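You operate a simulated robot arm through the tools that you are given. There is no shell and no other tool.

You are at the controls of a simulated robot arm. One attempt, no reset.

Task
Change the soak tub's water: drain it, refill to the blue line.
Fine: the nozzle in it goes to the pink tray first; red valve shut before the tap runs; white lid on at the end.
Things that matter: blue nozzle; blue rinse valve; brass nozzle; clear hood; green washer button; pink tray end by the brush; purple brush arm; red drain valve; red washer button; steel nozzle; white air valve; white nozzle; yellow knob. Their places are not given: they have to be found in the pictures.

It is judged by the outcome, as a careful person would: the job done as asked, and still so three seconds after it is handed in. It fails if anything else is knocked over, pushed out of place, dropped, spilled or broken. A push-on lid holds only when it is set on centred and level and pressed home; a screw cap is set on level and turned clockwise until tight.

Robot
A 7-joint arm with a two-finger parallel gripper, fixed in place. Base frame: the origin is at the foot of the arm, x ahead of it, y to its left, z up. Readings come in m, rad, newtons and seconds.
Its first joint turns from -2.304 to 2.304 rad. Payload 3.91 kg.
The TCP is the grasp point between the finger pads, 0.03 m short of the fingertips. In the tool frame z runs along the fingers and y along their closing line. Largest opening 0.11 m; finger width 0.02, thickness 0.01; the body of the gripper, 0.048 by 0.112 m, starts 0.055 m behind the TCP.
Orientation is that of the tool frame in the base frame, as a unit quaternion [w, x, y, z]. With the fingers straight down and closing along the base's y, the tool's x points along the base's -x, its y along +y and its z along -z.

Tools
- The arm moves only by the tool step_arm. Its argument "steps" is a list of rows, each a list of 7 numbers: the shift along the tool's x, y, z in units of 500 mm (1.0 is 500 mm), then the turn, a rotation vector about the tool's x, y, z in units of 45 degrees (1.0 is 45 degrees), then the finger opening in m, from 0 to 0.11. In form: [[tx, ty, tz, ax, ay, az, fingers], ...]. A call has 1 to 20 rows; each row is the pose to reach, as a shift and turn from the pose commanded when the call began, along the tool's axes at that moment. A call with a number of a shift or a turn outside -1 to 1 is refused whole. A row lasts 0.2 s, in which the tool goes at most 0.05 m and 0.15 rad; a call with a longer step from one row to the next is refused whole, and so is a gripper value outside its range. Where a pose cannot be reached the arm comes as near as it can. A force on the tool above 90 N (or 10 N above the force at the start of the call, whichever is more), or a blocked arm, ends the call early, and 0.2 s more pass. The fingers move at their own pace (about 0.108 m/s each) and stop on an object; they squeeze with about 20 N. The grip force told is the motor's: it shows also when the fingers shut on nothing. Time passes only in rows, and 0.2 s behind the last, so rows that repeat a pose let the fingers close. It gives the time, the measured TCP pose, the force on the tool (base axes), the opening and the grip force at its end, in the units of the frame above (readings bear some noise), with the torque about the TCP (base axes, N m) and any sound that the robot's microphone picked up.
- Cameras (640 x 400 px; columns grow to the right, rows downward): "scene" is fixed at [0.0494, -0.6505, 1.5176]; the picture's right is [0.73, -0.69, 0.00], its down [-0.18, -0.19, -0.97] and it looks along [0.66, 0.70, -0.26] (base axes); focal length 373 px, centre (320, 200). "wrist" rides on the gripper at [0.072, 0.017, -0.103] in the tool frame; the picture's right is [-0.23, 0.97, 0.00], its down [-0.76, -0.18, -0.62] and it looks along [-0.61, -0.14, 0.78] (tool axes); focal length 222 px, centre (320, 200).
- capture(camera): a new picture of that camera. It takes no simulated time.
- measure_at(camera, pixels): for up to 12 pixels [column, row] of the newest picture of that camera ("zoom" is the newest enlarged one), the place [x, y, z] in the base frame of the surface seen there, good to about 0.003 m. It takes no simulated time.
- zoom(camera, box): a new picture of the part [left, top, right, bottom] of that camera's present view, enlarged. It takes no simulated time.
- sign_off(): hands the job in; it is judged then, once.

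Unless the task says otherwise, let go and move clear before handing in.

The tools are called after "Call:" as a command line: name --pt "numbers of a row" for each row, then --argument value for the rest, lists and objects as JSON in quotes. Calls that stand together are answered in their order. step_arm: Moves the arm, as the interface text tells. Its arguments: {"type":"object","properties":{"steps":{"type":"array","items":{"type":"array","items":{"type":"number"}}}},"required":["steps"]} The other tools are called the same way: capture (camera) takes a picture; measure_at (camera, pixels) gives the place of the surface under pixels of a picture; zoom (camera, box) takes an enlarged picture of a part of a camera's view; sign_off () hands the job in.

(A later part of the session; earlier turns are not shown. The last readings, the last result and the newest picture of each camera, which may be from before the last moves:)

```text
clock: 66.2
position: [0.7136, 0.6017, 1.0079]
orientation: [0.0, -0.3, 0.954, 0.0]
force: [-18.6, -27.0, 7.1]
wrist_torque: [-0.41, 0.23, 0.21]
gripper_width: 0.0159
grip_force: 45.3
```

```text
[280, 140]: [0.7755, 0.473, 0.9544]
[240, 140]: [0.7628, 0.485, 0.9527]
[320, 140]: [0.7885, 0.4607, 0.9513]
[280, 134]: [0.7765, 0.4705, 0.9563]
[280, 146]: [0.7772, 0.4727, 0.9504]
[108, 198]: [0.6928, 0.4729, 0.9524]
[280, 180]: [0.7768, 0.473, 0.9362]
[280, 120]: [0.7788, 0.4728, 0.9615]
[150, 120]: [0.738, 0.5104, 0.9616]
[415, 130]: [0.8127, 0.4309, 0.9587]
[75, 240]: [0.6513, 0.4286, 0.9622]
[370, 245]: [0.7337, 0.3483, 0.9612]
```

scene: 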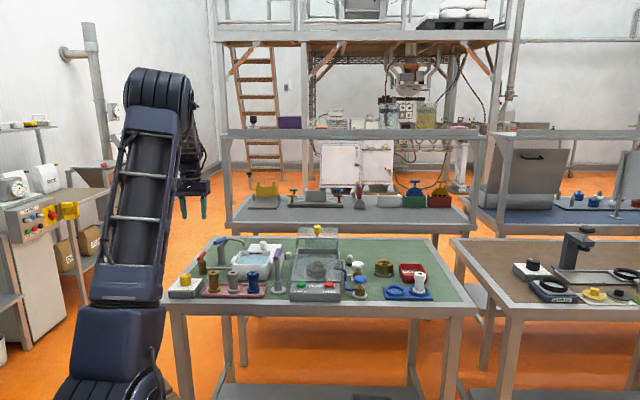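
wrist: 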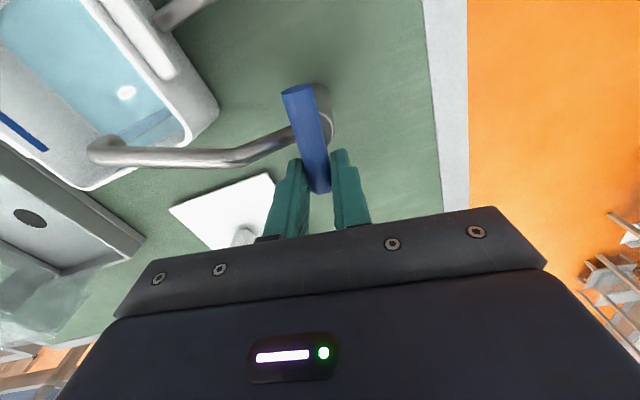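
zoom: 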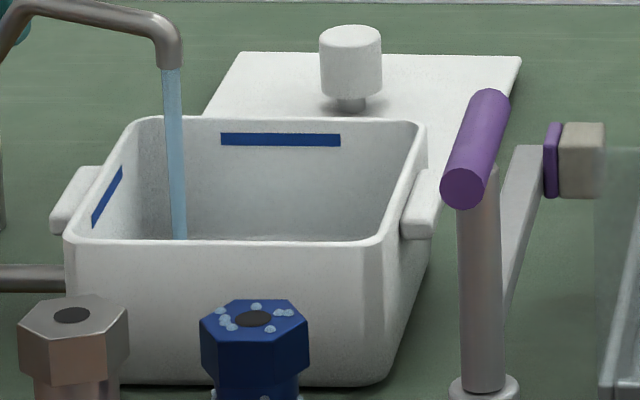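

The water is at about z 0.9095 after 2.4 s, so it rises roughly 1.2–1.5 mm/s toward the line's centre at about 0.9535. I'll ease the radial load by 1 mm and keep waiting.

Call:
step_arm --pt "0.002 0 0 0 0 0 0.01" --pt "0.002 0 0 0 0 0 0.01" --pt "0.002 0 0 0 0 0 0.01" --pt "0.002 0 0 0 0 0 0.01" --pt "0.002 0 0 0 0 0 0.01" --pt "0.002 0 0 0 0 0 0.01" --pt "0.002 0 0 0 0 0 0.01" --pt "0.002 0 0 0 0 0 0.01" --pt "0.002 0 0 0 0 0 0.01" --pt "0.002 0 0 0 0 0 0.01" --pt "0.002 0 0 0 0 0 0.01" --pt "0.002 0 0 0 0 0 0.01" --pt "0.002 0 0 0 0 0 0.01" --pt "0.002 0 0 0 0 0 0.01" --pt "0.002 0 0 0 0 0 0.01" --pt "0.002 0 0 0 0 0 0.01" --pt "0.002 0 0 0 0 0 0.01" --pt "0.002 0 0 0 0 0 0.01" --pt "0.002 0 0 0 0 0 0.01"

Call:
capture --camera "wrist"

Call:
measure_at --camera "wrist" --pixels '[[60, 40], [80, 60], [100, 80], [130, 110], [90, 50], [110, 70]]'

Call:
zoom --camera "scene" --box '[225, 240, 295, 280]'

```text
clock: 70.2
position: [0.7139, 0.6019, 1.008]
orientation: [0.001, -0.299, 0.954, 0.0]
force: [28.3, 0.4, 32.1]
wrist_torque: [0.0, -0.51, 0.35]
gripper_width: 0.0155
grip_force: 45.4
```

```text
taken
```

wrist: 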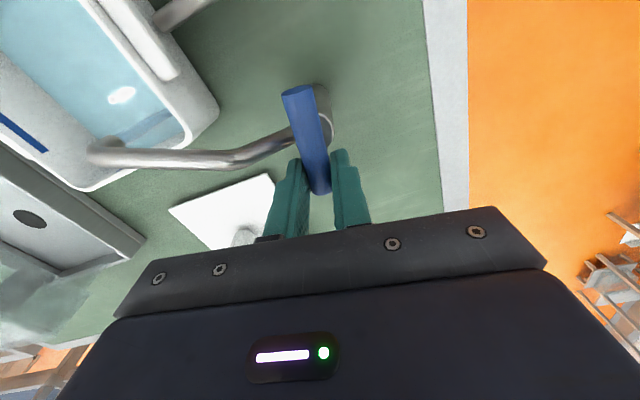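

```text
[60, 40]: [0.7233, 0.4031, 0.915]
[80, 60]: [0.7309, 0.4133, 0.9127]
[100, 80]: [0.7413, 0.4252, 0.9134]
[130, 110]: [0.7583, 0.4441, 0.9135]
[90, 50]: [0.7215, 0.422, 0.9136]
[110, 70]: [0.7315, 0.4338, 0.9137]
```

```text
9.14 times, centred on (260, 260) of scene
```

zoom: 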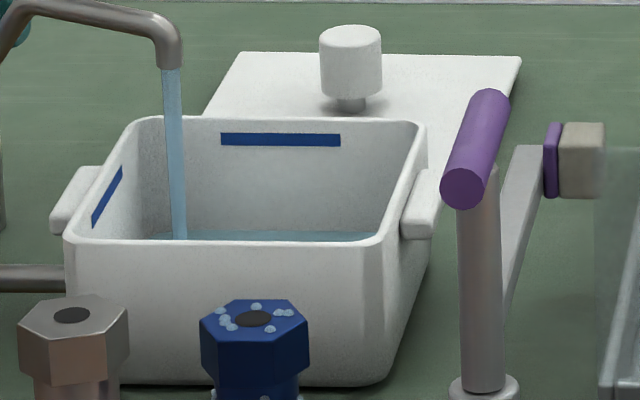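

The level is at 0.9137, rising 1.1 mm/s, so about 36 s remain. I'll ease the arm slightly to relax the grip forces and continue filling.

Call:
step_arm --pt "-0.001 0 -0.001 0 0 0 0.01" --pt "-0.001 0 -0.001 0 0 0 0.01" --pt "-0.001 0 -0.001 0 0 0 0.01" --pt "-0.001 0 -0.001 0 0 0 0.01" --pt "-0.001 0 -0.001 0 0 0 0.01" --pt "-0.001 0 -0.001 0 0 0 0.01" --pt "-0.001 0 -0.001 0 0 0 0.01" --pt "-0.001 0 -0.001 0 0 0 0.01" --pt "-0.001 0 -0.001 0 0 0 0.01" --pt "-0.001 0 -0.001 0 0 0 0.01" --pt "-0.001 0 -0.001 0 0 0 0.01" --pt "-0.001 0 -0.001 0 0 0 0.01" --pt "-0.001 0 -0.001 0 0 0 0.01" --pt "-0.001 0 -0.001 0 0 0 0.01" --pt "-0.001 0 -0.001 0 0 0 0.01" --pt "-0.001 0 -0.001 0 0 0 0.01" --pt "-0.001 0 -0.001 0 0 0 0.01" --pt "-0.001 0 -0.001 0 0 0 0.01" --pt "-0.001 0 -0.001 0 0 0 0.01" --pt "-0.001 0 -0.001 0 0 0 0.01"

Call:
capture --camera "wrist"

Call:
measure_at --camera "wrist" --pixels '[[60, 40], [80, 60], [100, 80], [130, 110], [90, 50], [110, 70]]'

```text
clock: 74.4
position: [0.7134, 0.6022, 1.007]
orientation: [0.0, -0.3, 0.954, 0.0]
force: [13.7, -10.5, 12.0]
wrist_torque: [-0.12, -0.24, 0.25]
gripper_width: 0.0158
grip_force: 45.2
```

```text
taken
```

wrist: 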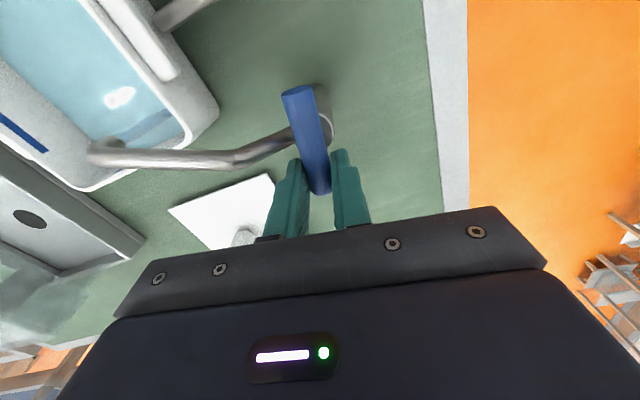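

```text
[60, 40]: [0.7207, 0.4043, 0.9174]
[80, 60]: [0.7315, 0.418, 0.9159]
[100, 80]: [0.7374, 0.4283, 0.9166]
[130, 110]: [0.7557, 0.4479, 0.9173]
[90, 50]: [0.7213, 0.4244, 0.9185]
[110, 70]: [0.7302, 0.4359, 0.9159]
```

The level is 0.917 and rising about 0.8–1 mm/s, which would need around 40 s more. I'll open the tap a further 12° to speed it up, still at an easily controlled rate.

Call:
step_arm --pt "0.0003 0.0047 0 0 0 -0.133 0.01" --pt "0.001 0.0094 0 0 0 -0.267 0.01" --pt "0.001 0.0094 0 0 0 -0.267 0.01" --pt "0.001 0.0094 0 0 0 -0.267 0.01" --pt "0.001 0.0094 0 0 0 -0.267 0.01" --pt "0.001 0.0094 0 0 0 -0.267 0.01" --pt "0.001 0.0094 0 0 0 -0.267 0.01" --pt "0.001 0.0094 0 0 0 -0.267 0.01" --pt "0.001 0.0094 0 0 0 -0.267 0.01" --pt "0.001 0.0094 0 0 0 -0.267 0.01" --pt "0.001 0.0094 0 0 0 -0.267 0.01"

Call:
capture --camera "wrist"

Call:
zoom --camera "scene" --box '[225, 240, 295, 280]'

Call:
measure_at --camera "zoom" --pixels '[[200, 225], [250, 225], [300, 225], [350, 225], [230, 232], [320, 232]]'

```text
clock: 76.8
position: [0.7098, 0.6044, 1.0071]
orientation: [0.001, -0.398, 0.917, 0.0]
force: [34.9, -1.1, 9.7]
wrist_torque: [0.09, -0.62, 0.54]
gripper_width: 0.0157
grip_force: 45.2
```

```text
taken
```

wrist: 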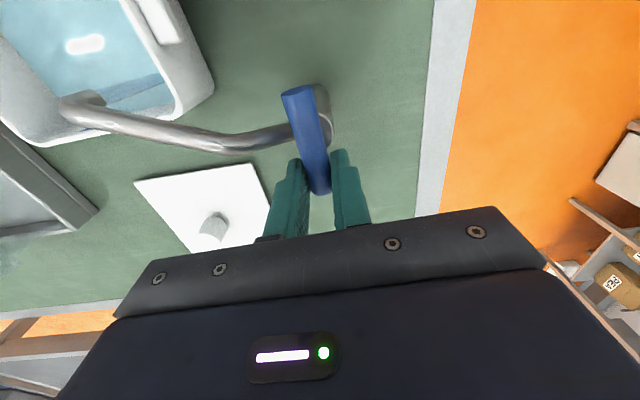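

```text
9.14 times, centred on (260, 260) of scene
```

zoom: 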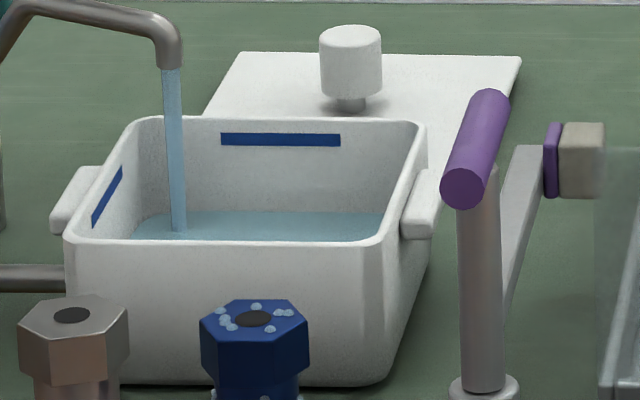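

```text
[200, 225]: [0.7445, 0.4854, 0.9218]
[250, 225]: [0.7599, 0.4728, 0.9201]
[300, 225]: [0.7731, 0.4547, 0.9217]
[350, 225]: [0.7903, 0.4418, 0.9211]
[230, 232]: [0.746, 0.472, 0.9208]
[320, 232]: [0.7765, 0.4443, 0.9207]
```

The level is 0.921, now rising 1.7 mm/s, so about 19 s remain to the line centre. Holding for another 4 s.

Call:
step_arm --pt "-0.0006 0 0 0 0 0 0.01" --pt "-0.0006 0 0 0 0 0 0.01" --pt "-0.0006 0 0 0 0 0 0.01" --pt "-0.0006 0 0 0 0 0 0.01" --pt "-0.0006 0 0 0 0 0 0.01" --pt "-0.0006 0 0 0 0 0 0.01" --pt "-0.0006 0 0 0 0 0 0.01" --pt "-0.0006 0 0 0 0 0 0.01" --pt "-0.0006 0 0 0 0 0 0.01" --pt "-0.0006 0 0 0 0 0 0.01" --pt "-0.0006 0 0 0 0 0 0.01" --pt "-0.0006 0 0 0 0 0 0.01" --pt "-0.0006 0 0 0 0 0 0.01" --pt "-0.0006 0 0 0 0 0 0.01" --pt "-0.0006 0 0 0 0 0 0.01" --pt "-0.0006 0 0 0 0 0 0.01" --pt "-0.0006 0 0 0 0 0 0.01" --pt "-0.0006 0 0 0 0 0 0.01" --pt "-0.0006 0 0 0 0 0 0.01" --pt "-0.0006 0 0 0 0 0 0.01"

Call:
zoom --camera "scene" --box '[225, 240, 295, 280]'

Call:
measure_at --camera "zoom" --pixels '[[210, 215], [250, 215], [300, 215], [350, 215], [230, 225], [320, 225]]'

```text
clock: 81.0
position: [0.7096, 0.6048, 1.0075]
orientation: [0.0, -0.398, 0.918, 0.0]
force: [13.9, -18.2, -0.8]
wrist_torque: [-0.29, -0.21, 0.5]
gripper_width: 0.0159
grip_force: 45.7
```

```text
9.14 times, centred on (260, 260) of scene
```

zoom: 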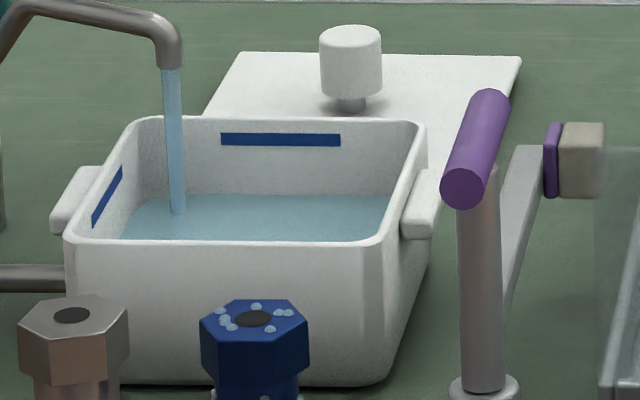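

```text
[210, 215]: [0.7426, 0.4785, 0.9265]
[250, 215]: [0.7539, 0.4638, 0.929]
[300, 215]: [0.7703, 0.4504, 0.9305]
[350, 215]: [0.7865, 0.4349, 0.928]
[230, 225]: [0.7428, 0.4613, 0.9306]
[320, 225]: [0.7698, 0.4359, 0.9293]
```

The water edge is at row 195 (z≈0.929), climbing about 4 rows per second, and the line centre is at row 140. That leaves roughly 13 s, so I'll hold for another 4 s.

Call:
step_arm --pt "0 0 0 0 0 0 0.01" --pt "0 0 0 0 0 0 0.01" --pt "0 0 0 0 0 0 0.01" --pt "0 0 0 0 0 0 0.01" --pt "0 0 0 0 0 0 0.01" --pt "0 0 0 0 0 0 0.01" --pt "0 0 0 0 0 0 0.01" --pt "0 0 0 0 0 0 0.01" --pt "0 0 0 0 0 0 0.01" --pt "0 0 0 0 0 0 0.01" --pt "0 0 0 0 0 0 0.01" --pt "0 0 0 0 0 0 0.01" --pt "0 0 0 0 0 0 0.01" --pt "0 0 0 0 0 0 0.01" --pt "0 0 0 0 0 0 0.01" --pt "0 0 0 0 0 0 0.01" --pt "0 0 0 0 0 0 0.01" --pt "0 0 0 0 0 0 0.01" --pt "0 0 0 0 0 0 0.01" --pt "0 0 0 0 0 0 0.01"

Call:
zoom --camera "scene" --box '[225, 240, 295, 280]'

Call:
measure_at --camera "zoom" --pixels '[[210, 200], [250, 200], [300, 200], [350, 200], [230, 220], [320, 220]]'

```text
clock: 85.2
position: [0.7101, 0.6055, 1.0078]
orientation: [0.0, -0.397, 0.918, 0.0]
force: [7.5, -18.3, -7.3]
wrist_torque: [-0.31, -0.11, 0.38]
gripper_width: 0.016
grip_force: 45.7
```

```text
9.14 times, centred on (260, 260) of scene
```

zoom: 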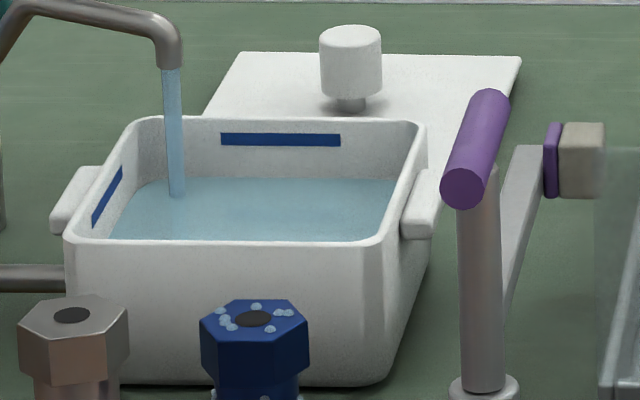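

```text
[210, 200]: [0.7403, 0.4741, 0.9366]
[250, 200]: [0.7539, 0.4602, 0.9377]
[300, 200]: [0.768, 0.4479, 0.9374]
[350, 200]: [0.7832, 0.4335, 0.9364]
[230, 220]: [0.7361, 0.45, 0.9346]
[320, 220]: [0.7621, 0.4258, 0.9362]
```

The water edge is at row 178 (z≈0.9365), with about 9 s to go. Holding for another 4 s, then I'll fine-time the closing.

Call:
step_arm --pt "0 0 0 0 0 0 0.01" --pt "0 0 0 0 0 0 0.01" --pt "0 0 0 0 0 0 0.01" --pt "0 0 0 0 0 0 0.01" --pt "0 0 0 0 0 0 0.01" --pt "0 0 0 0 0 0 0.01" --pt "0 0 0 0 0 0 0.01" --pt "0 0 0 0 0 0 0.01" --pt "0 0 0 0 0 0 0.01" --pt "0 0 0 0 0 0 0.01" --pt "0 0 0 0 0 0 0.01" --pt "0 0 0 0 0 0 0.01" --pt "0 0 0 0 0 0 0.01" --pt "0 0 0 0 0 0 0.01" --pt "0 0 0 0 0 0 0.01" --pt "0 0 0 0 0 0 0.01" --pt "0 0 0 0 0 0 0.01" --pt "0 0 0 0 0 0 0.01" --pt "0 0 0 0 0 0 0.01" --pt "0 0 0 0 0 0 0.01"

Call:
zoom --camera "scene" --box '[225, 240, 295, 280]'

Call:
measure_at --camera "zoom" --pixels '[[210, 200], [250, 200], [300, 200], [350, 200], [230, 220], [320, 220]]'

```text
clock: 89.4
position: [0.71, 0.6056, 1.0075]
orientation: [-0.001, -0.399, 0.917, -0.001]
force: [16.1, -33.2, -7.5]
wrist_torque: [-0.43, -0.22, 0.66]
gripper_width: 0.0158
grip_force: 44.4
```

```text
9.14 times, centred on (260, 260) of scene
```

zoom: 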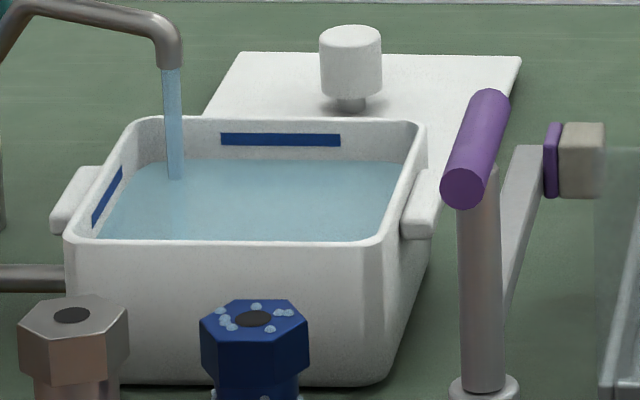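

```text
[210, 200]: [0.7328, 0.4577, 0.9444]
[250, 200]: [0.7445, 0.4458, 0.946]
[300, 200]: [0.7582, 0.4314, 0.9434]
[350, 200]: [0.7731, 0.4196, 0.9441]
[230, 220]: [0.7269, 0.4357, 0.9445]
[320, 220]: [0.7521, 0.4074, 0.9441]
```

The water edge is at row 160 (z≈0.9445), and the line spans rows 133–147. I'll hold 2 s more and then start throttling.

Call:
step_arm --pt "0 0 0 0 0 0 0.01" --pt "0 0 0 0 0 0 0.01" --pt "0 0 0 0 0 0 0.01" --pt "0 0 0 0 0 0 0.01" --pt "0 0 0 0 0 0 0.01" --pt "0 0 0 0 0 0 0.01" --pt "0 0 0 0 0 0 0.01" --pt "0 0 0 0 0 0 0.01" --pt "0 0 0 0 0 0 0.01" --pt "0 0 0 0 0 0 0.01"

Call:
zoom --camera "scene" --box '[225, 240, 295, 280]'

Call:
measure_at --camera "zoom" --pixels '[[210, 200], [250, 200], [300, 200], [350, 200], [230, 220], [320, 220], [280, 134], [280, 140], [280, 145], [240, 140], [320, 140]]'

```text
clock: 91.6
position: [0.71, 0.6058, 1.0076]
orientation: [0.0, -0.399, 0.917, 0.0]
force: [18.2, -33.4, -7.3]
wrist_torque: [-0.5, -0.27, 0.73]
gripper_width: 0.0159
grip_force: 44.8
```

```text
9.14 times, centred on (260, 260) of scene
```

zoom: 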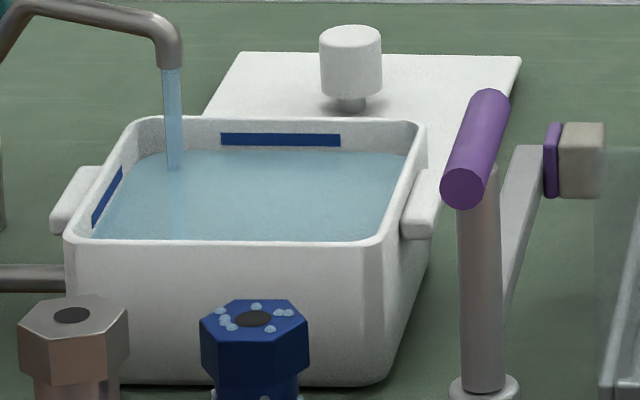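

```text
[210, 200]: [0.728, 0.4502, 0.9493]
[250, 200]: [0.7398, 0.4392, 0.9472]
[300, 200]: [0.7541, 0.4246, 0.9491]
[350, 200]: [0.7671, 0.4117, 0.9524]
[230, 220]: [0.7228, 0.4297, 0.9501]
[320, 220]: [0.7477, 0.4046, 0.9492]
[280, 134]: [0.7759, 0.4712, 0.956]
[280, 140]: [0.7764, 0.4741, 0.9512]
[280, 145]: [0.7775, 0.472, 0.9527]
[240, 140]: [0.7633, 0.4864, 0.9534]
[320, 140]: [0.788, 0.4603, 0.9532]
```

The water edge is at row 151 (z≈0.949), just below the line. I'll throttle the tap back by 14° now to slow the flow.

Call:
step_arm --pt "0.0003 -0.0055 0 0 0 0.156 0.01" --pt "0.0013 -0.0109 0 0 0 0.311 0.01"

Call:
zoom --camera "scene" --box '[225, 240, 295, 280]'

Call:
measure_at --camera "zoom" --pixels '[[210, 200], [250, 200], [300, 200], [340, 180], [230, 220], [320, 220]]'

```text
clock: 92.2
position: [0.7145, 0.6015, 1.007]
orientation: [0.001, -0.284, 0.959, 0.0]
force: [21.8, -12.7, -8.2]
wrist_torque: [-0.13, -0.28, 0.46]
gripper_width: 0.0159
grip_force: 45.1
```

```text
9.14 times, centred on (260, 260) of scene
```

zoom: 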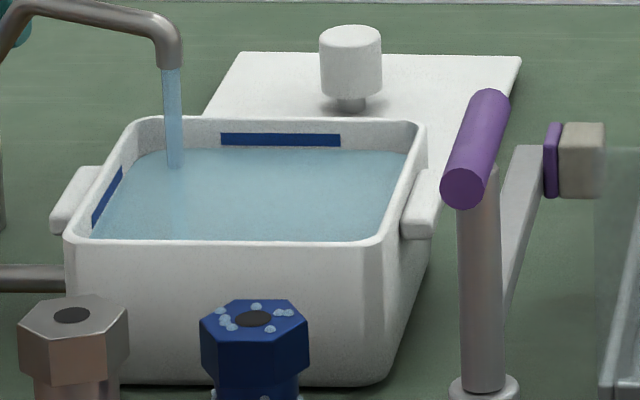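

```text
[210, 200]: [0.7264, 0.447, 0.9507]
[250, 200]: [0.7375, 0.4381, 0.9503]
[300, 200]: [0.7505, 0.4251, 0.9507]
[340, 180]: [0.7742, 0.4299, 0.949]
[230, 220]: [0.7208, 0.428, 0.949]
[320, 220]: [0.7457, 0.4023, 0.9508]
```

The water edge is at row 149, about at the line's lower edge, and now rising slowly. I'll wait 2 s and check.

Call:
step_arm --pt "0 0 0 0 0 0 0.01" --pt "0 0 0 0 0 0 0.01" --pt "0 0 0 0 0 0 0.01" --pt "0 0 0 0 0 0 0.01" --pt "0 0 0 0 0 0 0.01" --pt "0 0 0 0 0 0 0.01" --pt "0 0 0 0 0 0 0.01" --pt "0 0 0 0 0 0 0.01" --pt "0 0 0 0 0 0 0.01"

Call:
zoom --camera "scene" --box '[240, 248, 272, 268]'

Call:
measure_at --camera "zoom" --pixels '[[200, 250], [300, 250], [400, 250], [500, 250], [250, 330], [350, 330]]'

```text
clock: 94.2
position: [0.7129, 0.6, 1.0073]
orientation: [-0.001, -0.284, 0.959, 0.0]
force: [19.9, 10.4, 1.6]
wrist_torque: [0.12, -0.24, 0.07]
gripper_width: 0.0157
grip_force: 44.9
```

```text
16.00 times, centred on (256, 258) of scene
```

zoom: 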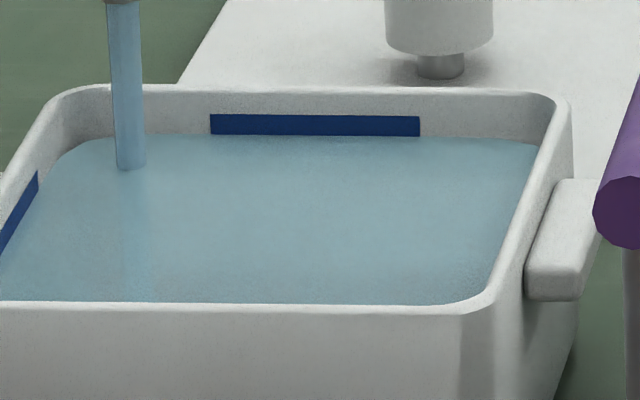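

```text
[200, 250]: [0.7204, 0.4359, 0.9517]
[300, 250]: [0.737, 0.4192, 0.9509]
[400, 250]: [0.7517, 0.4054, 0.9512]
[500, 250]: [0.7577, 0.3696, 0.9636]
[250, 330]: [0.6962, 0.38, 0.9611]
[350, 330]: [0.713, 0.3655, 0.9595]
```

The water edge now just touches the bottom of the blue line (row 136 against the line's 114–136). About 2 mm to its centre, so I'll wait 2.4 s more.

Call:
step_arm --pt "0 0 0 0 0 0 0.01" --pt "0 0 0 0 0 0 0.01" --pt "0 0 0 0 0 0 0.01" --pt "0 0 0 0 0 0 0.01" --pt "0 0 0 0 0 0 0.01" --pt "0 0 0 0 0 0 0.01" --pt "0 0 0 0 0 0 0.01" --pt "0 0 0 0 0 0 0.01" --pt "0 0 0 0 0 0 0.01" --pt "0 0 0 0 0 0 0.01" --pt "0 0 0 0 0 0 0.01"

Call:
zoom --camera "scene" --box '[240, 248, 272, 268]'

Call:
measure_at --camera "zoom" --pixels '[[200, 250], [300, 250], [400, 250], [350, 200], [250, 270], [350, 270]]'

```text
clock: 96.6
position: [0.7131, 0.6016, 1.0067]
orientation: [0.0, -0.284, 0.959, 0.0]
force: [18.0, 19.4, 8.7]
wrist_torque: [0.29, -0.29, -0.11]
gripper_width: 0.0158
grip_force: 44.5
```

```text
16.00 times, centred on (256, 258) of scene
```

zoom: 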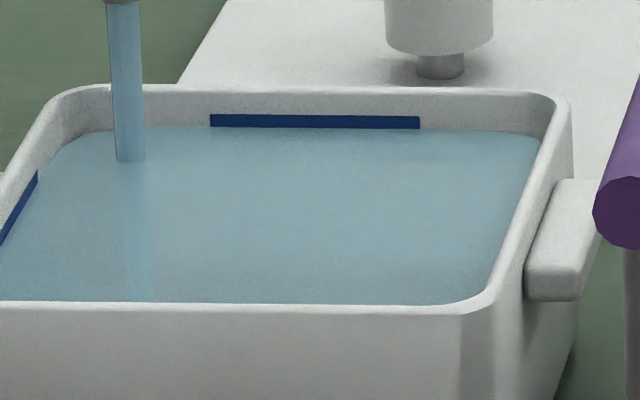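

```text
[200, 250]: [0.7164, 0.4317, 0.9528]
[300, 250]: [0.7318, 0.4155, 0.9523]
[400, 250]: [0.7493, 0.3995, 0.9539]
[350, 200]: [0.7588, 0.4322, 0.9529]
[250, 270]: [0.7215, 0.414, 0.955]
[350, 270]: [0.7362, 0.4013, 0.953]
```

The water edge is at row 128, nearly at the line's centre (125), still rising slowly. I'll close the tap now by swinging the lever back to its start angle.

Call:
step_arm --pt "0.0003 -0.0051 0 0 0 0.144 0.01" --pt "0.0012 -0.0101 0 0 0 0.289 0.01" --pt "0.0014 -0.0109 0 0 0 0.311 0.01"

Call:
zoom --camera "scene" --box '[240, 248, 272, 268]'

Call:
capture --camera "wrist"

```text
clock: 97.4
position: [0.7161, 0.596, 1.0063]
orientation: [-0.001, -0.165, 0.986, 0.0]
force: [8.6, 10.7, 6.4]
wrist_torque: [-0.15, 0.65, 0.64]
gripper_width: 0.0158
grip_force: 44.7
```

```text
16.00 times, centred on (256, 258) of scene
```

zoom: 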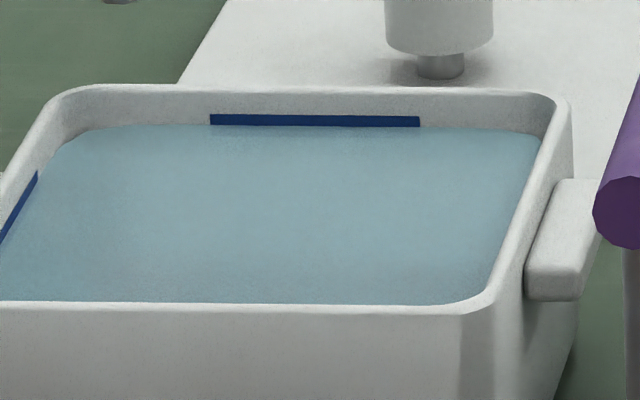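

```text
taken
```

wrist: 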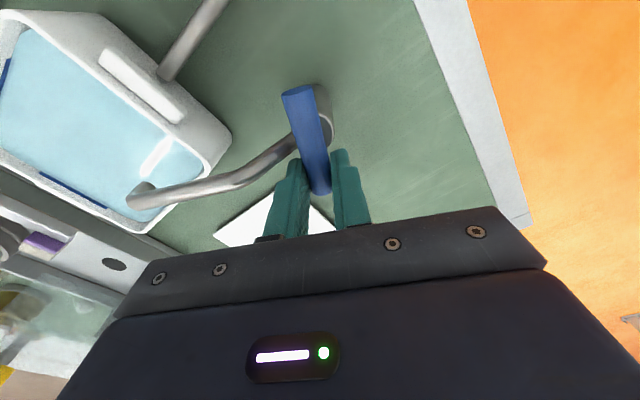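

The stream has stopped and the water edge sits at row 126, on the centre of the blue line. The lever is against its stop (torque 0.64 N·m). I'll release it, rise straight up and check that no flow remains.

Call:
step_arm --pt "0 0 0 0 0 0 0.02" --pt "0 0 0 0 0 0 0.03" --pt "0 0 0 0 0 0 0.04" --pt "0 0 0 0 0 0 0.045" --pt "0 0 0 0 0 0 0.045" --pt "0 0 -0.04 0 0 0 0.045" --pt "0 0 -0.1 0 0 0 0.045" --pt "0 0 -0.17 0 0 0 0.045" --pt "0 0 -0.24 0 0 0 0.045" --pt "0 0 -0.3 0 0 0 0.045" --pt "0 0 -0.3 0 0 0 0.045"

Call:
zoom --camera "scene" --box '[200, 230, 290, 280]'

Call:
capture --camera "wrist"

Call:
zoom --camera "scene" --box '[240, 248, 272, 268]'

```text
clock: 99.8
position: [0.7144, 0.5993, 1.1606]
orientation: [0.0, -0.164, 0.986, -0.001]
force: [-0.5, -0.4, -0.2]
wrist_torque: [-0.02, 0.02, -0.02]
gripper_width: 0.045
grip_force: 0.0
```

```text
7.11 times, centred on (245, 255) of scene
```

zoom: 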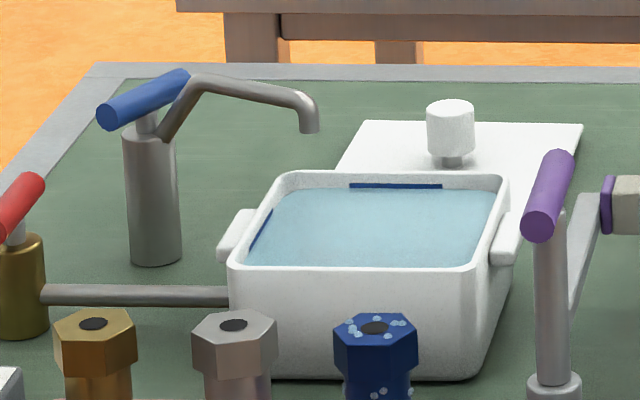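

```text
taken
```

wrist: 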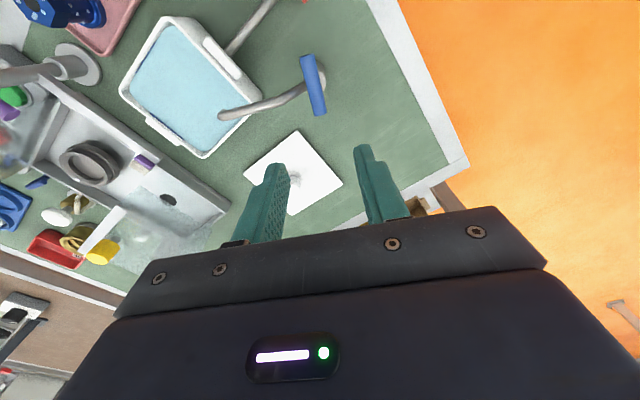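

```text
16.00 times, centred on (256, 258) of scene
```

zoom: 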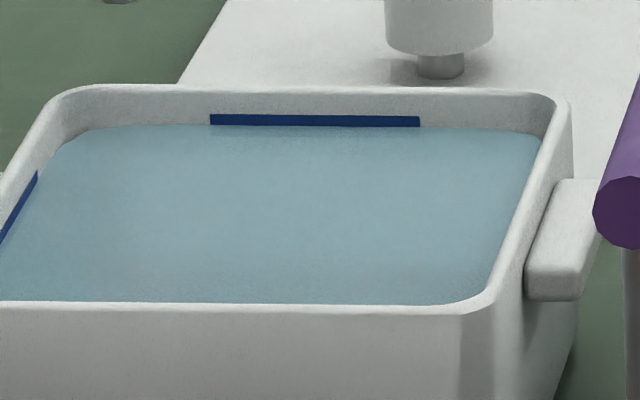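

The tap is off and the level is steady on the line. The lid comes next: its knob is about 1.03 m from the base axis, beyond the straight-down reach, so I'll probably have to tilt the tool outward. I'll move to get a clear view of the lid first.

Call:
step_arm --pt "-0.012 -0.046 -0.016 0 0 -0.06 0.06" --pt "-0.024 -0.092 -0.032 0 0 -0.12 0.06" --pt "-0.036 -0.137 -0.048 0 0 -0.18 0.06" --pt "-0.048 -0.183 -0.064 0 0 -0.24 0.06" --pt "-0.06 -0.229 -0.08 0 0 -0.3 0.06" --pt "-0.06 -0.229 -0.08 0 0 -0.3 0.06"

Call:
capture --camera "wrist"

Call:
zoom --camera "wrist" --box '[230, 60, 390, 200]'

```text
clock: 101.2
position: [0.7796, 0.4993, 1.1975]
orientation: [-0.001, -0.279, 0.96, 0.0]
force: [0.6, -0.1, -0.6]
wrist_torque: [0.0, 0.0, -0.01]
gripper_width: 0.0599
grip_force: 0.1
```

```text
taken
```

wrist: 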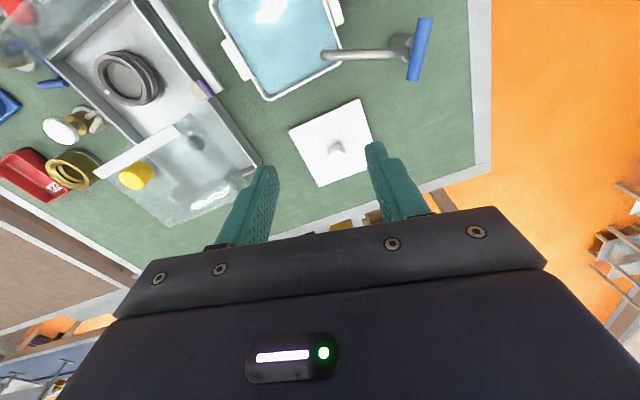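

```text
2.86 times, centred on (310, 130) of wrist
```

zoom: 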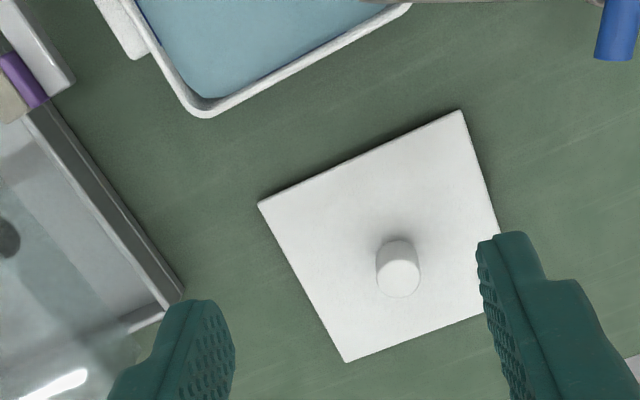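

The lid is fully visible except one corner hidden by the finger. I'll measure its corners, edges and the knob.

Call:
measure_at --camera "zoom" --pixels '[[264, 206], [459, 116], [349, 356], [480, 315], [400, 275], [380, 262], [420, 268], [398, 295], [398, 245], [360, 160], [300, 285], [330, 220]]'

Call:
zoom --camera "wrist" --box '[280, 90, 380, 190]'

Call:
measure_at --camera "wrist" --pixels '[[212, 4], [270, 98], [340, 66], [330, 0], [265, 90], [325, 50], [328, 56], [323, 58], [332, 52], [250, 65], [300, 84], [334, 60]]'

```text
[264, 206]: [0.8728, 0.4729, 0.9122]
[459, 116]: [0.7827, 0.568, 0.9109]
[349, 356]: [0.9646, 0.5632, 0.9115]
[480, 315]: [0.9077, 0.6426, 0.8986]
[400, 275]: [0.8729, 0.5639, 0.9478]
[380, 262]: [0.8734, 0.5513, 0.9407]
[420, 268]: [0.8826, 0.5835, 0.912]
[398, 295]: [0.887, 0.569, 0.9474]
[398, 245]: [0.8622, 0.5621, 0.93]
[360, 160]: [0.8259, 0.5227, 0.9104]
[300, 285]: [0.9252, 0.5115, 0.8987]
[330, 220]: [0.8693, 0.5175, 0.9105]
```

```text
4.00 times, centred on (330, 140) of wrist
```

zoom: 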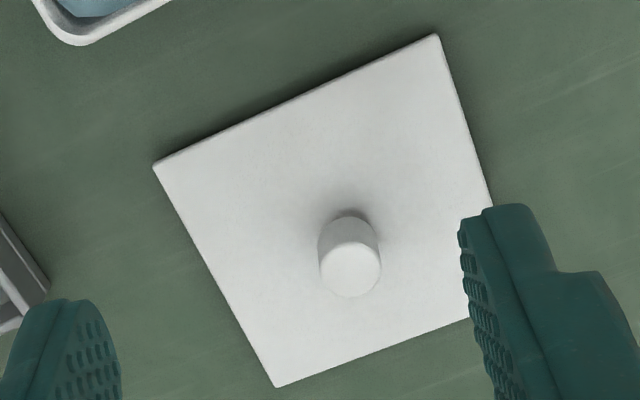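

```text
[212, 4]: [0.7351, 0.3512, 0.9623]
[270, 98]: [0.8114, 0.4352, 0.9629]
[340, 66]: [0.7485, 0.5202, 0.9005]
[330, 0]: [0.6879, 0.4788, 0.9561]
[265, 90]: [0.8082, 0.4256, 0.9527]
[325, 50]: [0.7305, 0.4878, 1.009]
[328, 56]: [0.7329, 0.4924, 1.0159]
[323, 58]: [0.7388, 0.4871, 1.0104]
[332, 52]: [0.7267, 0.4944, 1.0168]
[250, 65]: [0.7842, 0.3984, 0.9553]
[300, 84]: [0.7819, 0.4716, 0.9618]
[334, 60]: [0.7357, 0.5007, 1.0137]
```

The lid centre works out to about (0.874,0.566), with the plate top at 0.911 and knob top at 0.9475. I'll look straight down at the tub so I can measure the rim and find its centre accurately.

Call:
step_arm --pt "0.048 -0.028 0.024 0 0 0 0.06" --pt "0.095 -0.056 0.047 0 0 0 0.06" --pt "0.143 -0.085 0.07 0 0 0 0.06" --pt "0.19 -0.113 0.094 0 0 0 0.06" --pt "0.19 -0.113 0.094 0 0 0 0.06"

Call:
capture --camera "wrist"

Call:
zoom --camera "wrist" --box '[240, 40, 400, 180]'

```text
clock: 102.4
position: [0.7295, 0.4001, 1.1505]
orientation: [0.0, -0.28, 0.96, -0.001]
force: [0.4, 0.8, 0.6]
wrist_torque: [0.01, 0.0, 0.0]
gripper_width: 0.0601
grip_force: 0.0
```

```text
taken
```

wrist: 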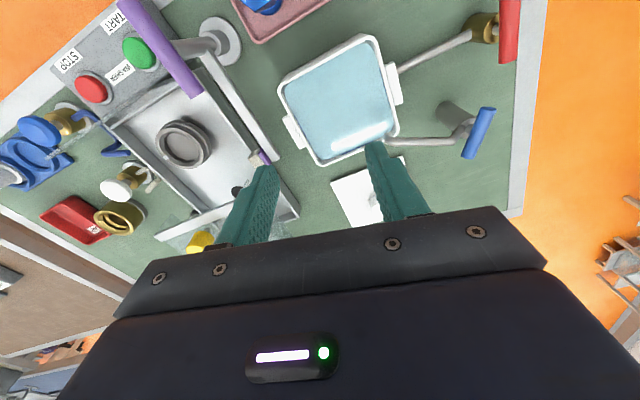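

```text
2.86 times, centred on (320, 110) of wrist
```

zoom: 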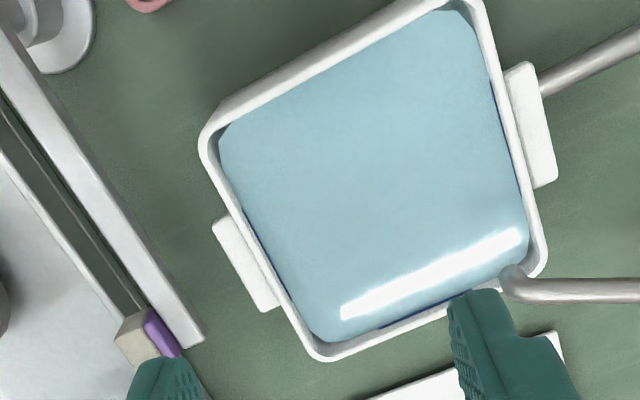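

The rim is clear in this view. I'll measure several points along each rim edge to get the tub's centre and height.

Call:
measure_at --camera "zoom" --pixels '[[235, 205], [255, 245], [280, 292], [270, 97], [330, 67], [390, 38], [492, 60], [508, 115], [525, 180], [360, 347], [400, 328], [435, 312]]'

Call:
measure_at --camera "zoom" --pixels '[[208, 150], [225, 190], [300, 340], [250, 100], [300, 78], [430, 15], [485, 30], [500, 85], [517, 150], [345, 353], [380, 338], [512, 272]]'

```text
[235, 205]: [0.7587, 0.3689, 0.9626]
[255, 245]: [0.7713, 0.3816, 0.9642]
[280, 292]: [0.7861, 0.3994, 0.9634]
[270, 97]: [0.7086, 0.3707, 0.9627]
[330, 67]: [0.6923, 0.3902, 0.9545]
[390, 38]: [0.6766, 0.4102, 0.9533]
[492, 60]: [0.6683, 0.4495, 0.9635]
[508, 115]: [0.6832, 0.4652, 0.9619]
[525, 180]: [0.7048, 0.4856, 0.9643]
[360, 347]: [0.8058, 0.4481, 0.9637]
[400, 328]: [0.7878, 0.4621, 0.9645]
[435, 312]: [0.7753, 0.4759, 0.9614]
```

```text
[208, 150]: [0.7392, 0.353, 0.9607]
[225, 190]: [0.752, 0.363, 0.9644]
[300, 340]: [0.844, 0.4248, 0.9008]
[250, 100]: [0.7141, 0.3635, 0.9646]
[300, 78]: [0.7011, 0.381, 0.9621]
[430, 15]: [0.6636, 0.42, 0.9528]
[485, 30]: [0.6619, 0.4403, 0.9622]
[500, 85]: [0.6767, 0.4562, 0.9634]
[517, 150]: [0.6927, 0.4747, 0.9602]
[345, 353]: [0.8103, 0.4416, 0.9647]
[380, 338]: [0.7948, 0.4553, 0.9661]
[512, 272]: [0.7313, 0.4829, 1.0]
```

The tub centre is about (0.734,0.430) with the rim at z≈0.963, and the lid centre is (0.874,0.566), turned about 2° relative to the tub. I'll hover near the lid with the fingers tilted outward 15° to test the reach.

Call:
step_arm --pt "-0.056 0.021 0.01 0 -0.055 0 0.06" --pt "-0.113 0.041 0.02 0 -0.111 0 0.06" --pt "-0.17 0.062 0.04 0 -0.166 0 0.06" --pt "-0.226 0.083 0.06 0 -0.222 0 0.06" --pt "-0.283 0.103 0.08 0 -0.278 0 0.06" --pt "-0.339 0.124 0.1 0 -0.333 0 0.06" --pt "-0.339 0.124 0.1 0 -0.333 0 0.06"

Call:
capture --camera "wrist"

Call:
zoom --camera "scene" --box '[190, 170, 310, 290]'

```text
clock: 104.0
position: [0.8422, 0.5418, 1.0998]
orientation: [0.126, -0.277, 0.952, 0.037]
force: [0.1, 0.1, 0.3]
wrist_torque: [0.0, 0.02, 0.01]
gripper_width: 0.0599
grip_force: 0.0
```

```text
taken
```

wrist: 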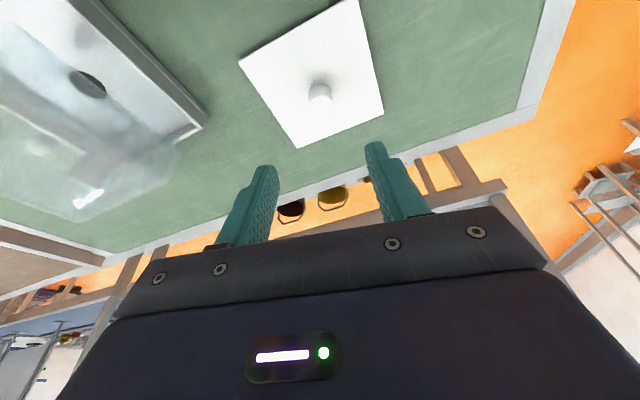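

```text
3.33 times, centred on (250, 230) of scene
```

zoom: 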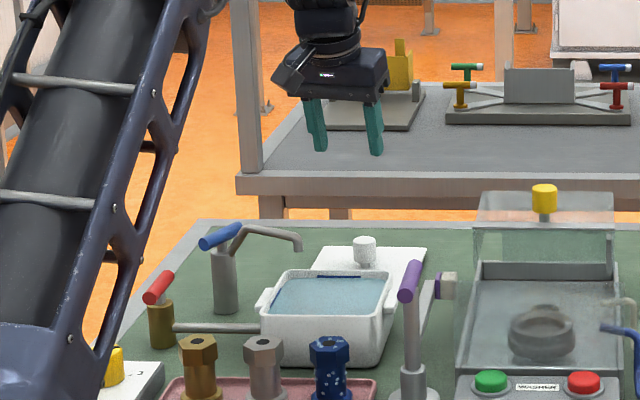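

That pose is reachable and the whole lid is in view. I'll re-measure its corners and knob from here.

Call:
zoom --camera "wrist" --box '[230, 0, 400, 155]'

Call:
measure_at --camera "wrist" --pixels '[[243, 63], [355, 3], [381, 112], [299, 145], [320, 96], [311, 97], [329, 97], [321, 88], [320, 103], [300, 34], [370, 60], [340, 128]]'

```text
2.58 times, centred on (315, 78) of wrist
```

zoom: 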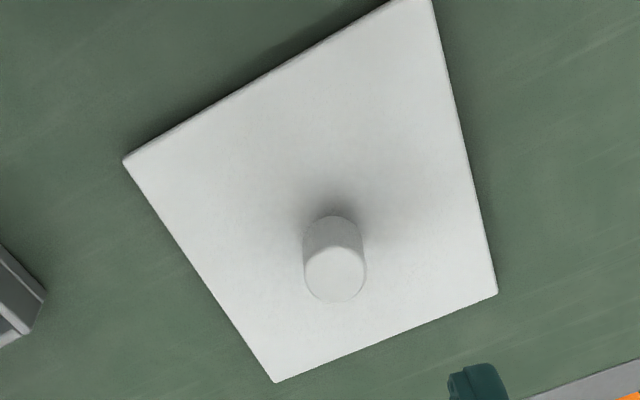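

```text
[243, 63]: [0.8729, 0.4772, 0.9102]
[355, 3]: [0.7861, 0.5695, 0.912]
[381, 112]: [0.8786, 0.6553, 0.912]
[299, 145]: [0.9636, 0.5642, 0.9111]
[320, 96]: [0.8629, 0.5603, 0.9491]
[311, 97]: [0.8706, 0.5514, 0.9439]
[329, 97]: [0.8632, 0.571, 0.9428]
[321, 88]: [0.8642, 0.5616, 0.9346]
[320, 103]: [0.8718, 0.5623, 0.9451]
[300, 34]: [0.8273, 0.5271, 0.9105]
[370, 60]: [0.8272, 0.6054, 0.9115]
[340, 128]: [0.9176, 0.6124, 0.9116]
```

The lid corners give a centre of (0.875,0.5665) and a yaw near 43.5°, about 3° off the tub's 46.5°. I'll check the knob's top face more closely.

Call:
measure_at --camera "zoom" --pixels '[[335, 273], [335, 255], [335, 292], [312, 275], [358, 273], [325, 265], [345, 282], [335, 235], [320, 230], [335, 211], [305, 260], [365, 258]]'

```text
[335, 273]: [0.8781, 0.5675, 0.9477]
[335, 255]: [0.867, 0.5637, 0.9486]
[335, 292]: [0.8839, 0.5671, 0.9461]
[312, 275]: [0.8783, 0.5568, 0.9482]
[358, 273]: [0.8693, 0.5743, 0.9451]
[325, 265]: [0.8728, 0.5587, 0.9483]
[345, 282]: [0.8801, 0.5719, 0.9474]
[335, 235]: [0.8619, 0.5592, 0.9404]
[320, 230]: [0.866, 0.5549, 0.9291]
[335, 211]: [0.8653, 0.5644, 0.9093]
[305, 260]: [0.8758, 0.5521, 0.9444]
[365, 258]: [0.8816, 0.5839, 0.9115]
```

The knob centre is about (0.875,0.566) with its top at z=0.9475. I'll move to hover just above it at the same 15° outward tilt to confirm I can reach it.

Call:
step_arm --pt "-0.009 0 0.039 0 0 0 0.06" --pt "-0.018 0.001 0.078 0 0 0 0.06" --pt "-0.028 0.002 0.116 0 0 0 0.06" --pt "-0.037 0.002 0.155 0 0 0 0.06" --pt "-0.037 0.002 0.155 0 0 0 0.06"

Call:
step_arm --pt "0 0 0 0 0 0 0.06"

Call:
capture --camera "wrist"

Call:
zoom --camera "scene" --box '[190, 190, 310, 290]'

```text
clock: 105.2
position: [0.8692, 0.5638, 1.0291]
orientation: [0.126, -0.277, 0.952, 0.036]
force: [0.1, 0.1, 0.5]
wrist_torque: [0.0, 0.0, 0.02]
gripper_width: 0.0599
grip_force: 0.1
```

```text
clock: 105.6
position: [0.8697, 0.5634, 1.0302]
orientation: [0.125, -0.277, 0.952, 0.036]
force: [-0.6, 0.3, 0.2]
wrist_torque: [-0.01, 0.01, 0.0]
gripper_width: 0.0598
grip_force: 0.0
```

```text
taken
```

wrist: 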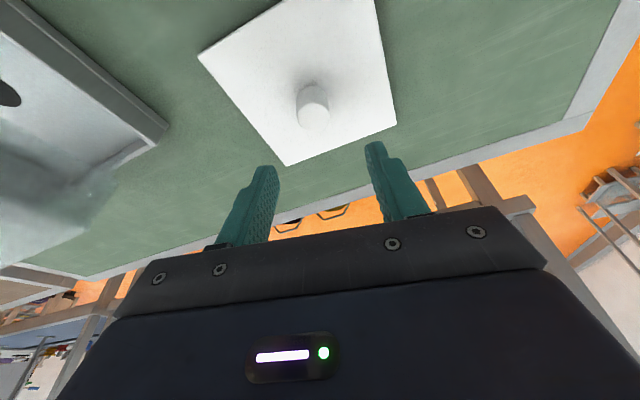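

```text
4.00 times, centred on (250, 240) of scene
```

zoom: 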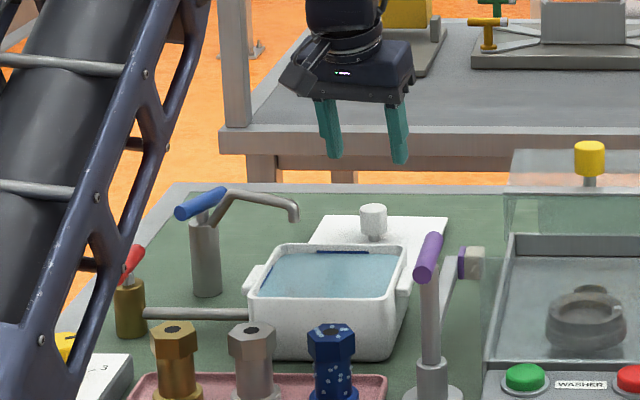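

The hover pose is reached with no limit problems: (0.870,0.563,1.030) with the tilt held. I'll re-measure the knob from here before descending.

Call:
zoom --camera "wrist" --box '[270, 60, 370, 160]'

Call:
measure_at --camera "wrist" --pixels '[[313, 119], [313, 110], [313, 127], [303, 118], [323, 118], [313, 98], [308, 112], [318, 124]]'

```text
4.00 times, centred on (320, 110) of wrist
```

zoom: 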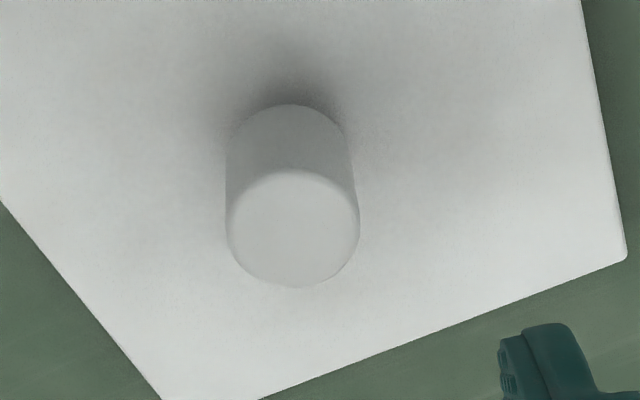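

```text
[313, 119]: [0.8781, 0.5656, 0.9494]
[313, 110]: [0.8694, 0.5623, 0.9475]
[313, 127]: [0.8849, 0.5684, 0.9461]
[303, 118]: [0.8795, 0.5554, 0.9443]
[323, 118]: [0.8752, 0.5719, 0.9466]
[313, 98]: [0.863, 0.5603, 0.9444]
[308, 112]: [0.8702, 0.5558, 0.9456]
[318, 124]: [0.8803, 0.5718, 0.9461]
```

The computed knob position agrees: it is about 7 mm outward of the TCP at hover. I'll descend vertically to z≈0.947 with a 4 mm outward shift, leaving the fingertips about 5 mm above the lid plate.

Call:
step_arm --pt "0.007 0 0.032 0 0 0 0.06" --pt "0.014 -0.001 0.065 0 0 0 0.06" --pt "0.021 -0.001 0.097 0 0 0 0.06" --pt "0.028 -0.002 0.13 0 0 0 0.06" --pt "0.032 -0.002 0.148 0 0 0 0.06" --pt "0.035 -0.002 0.1624 0 0 0 0.06" --pt "0.035 -0.002 0.1624 0 0 0 0.06"

Call:
capture --camera "wrist"

Call:
zoom --camera "scene" --box '[220, 210, 300, 280]'

```text
clock: 107.2
position: [0.8775, 0.5659, 0.9482]
orientation: [0.125, -0.277, 0.952, 0.036]
force: [-0.1, 0.2, 0.7]
wrist_torque: [0.01, 0.01, 0.02]
gripper_width: 0.0601
grip_force: 0.1
```

```text
taken
```

wrist: 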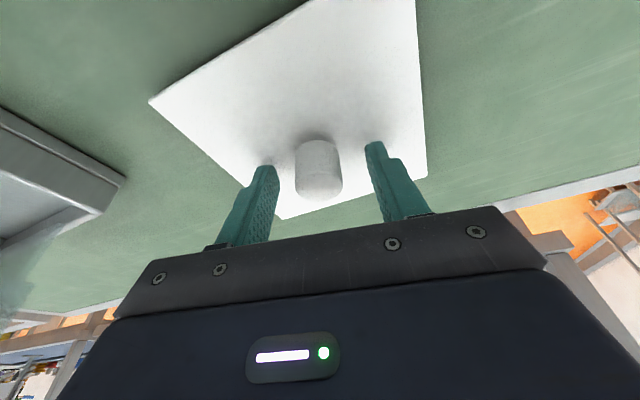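

```text
5.71 times, centred on (260, 245) of scene
```

zoom: 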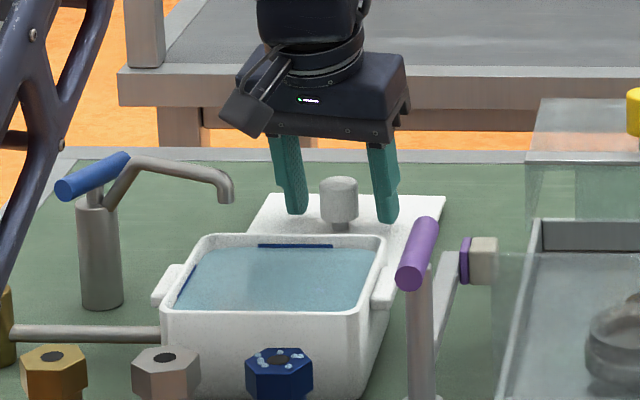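

The knob is centred between the fingers at (318,168) and the fingertips are clear of the plate. Closing on the knob.

Call:
step_arm --pt "0 0 0 0 0 0 0.05" --pt "0 0 0 0 0 0 0.04" --pt "0 0 0 0 0 0 0.03" --pt "0 0 0 0 0 0 0.02" --pt "0 0 0 0 0 0 0.02" --pt "0 0 0 0 0 0 0.02"

Call:
capture --camera "wrist"

Call:
zoom --camera "scene" --box '[220, 210, 300, 280]'

```text
clock: 108.6
position: [0.8769, 0.5665, 0.9472]
orientation: [0.125, -0.278, 0.952, 0.036]
force: [0.6, -0.1, 0.4]
wrist_torque: [0.03, 0.02, -0.04]
gripper_width: 0.0266
grip_force: 19.6
```

```text
taken
```

wrist: 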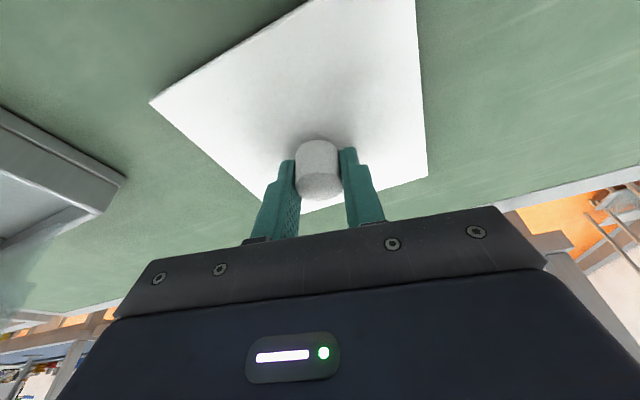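

```text
5.71 times, centred on (260, 245) of scene
```

zoom: 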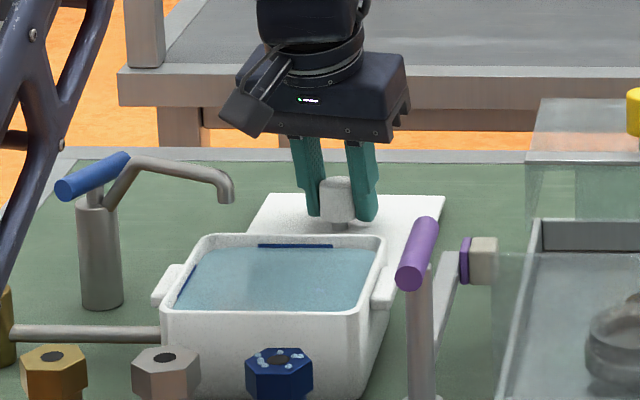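

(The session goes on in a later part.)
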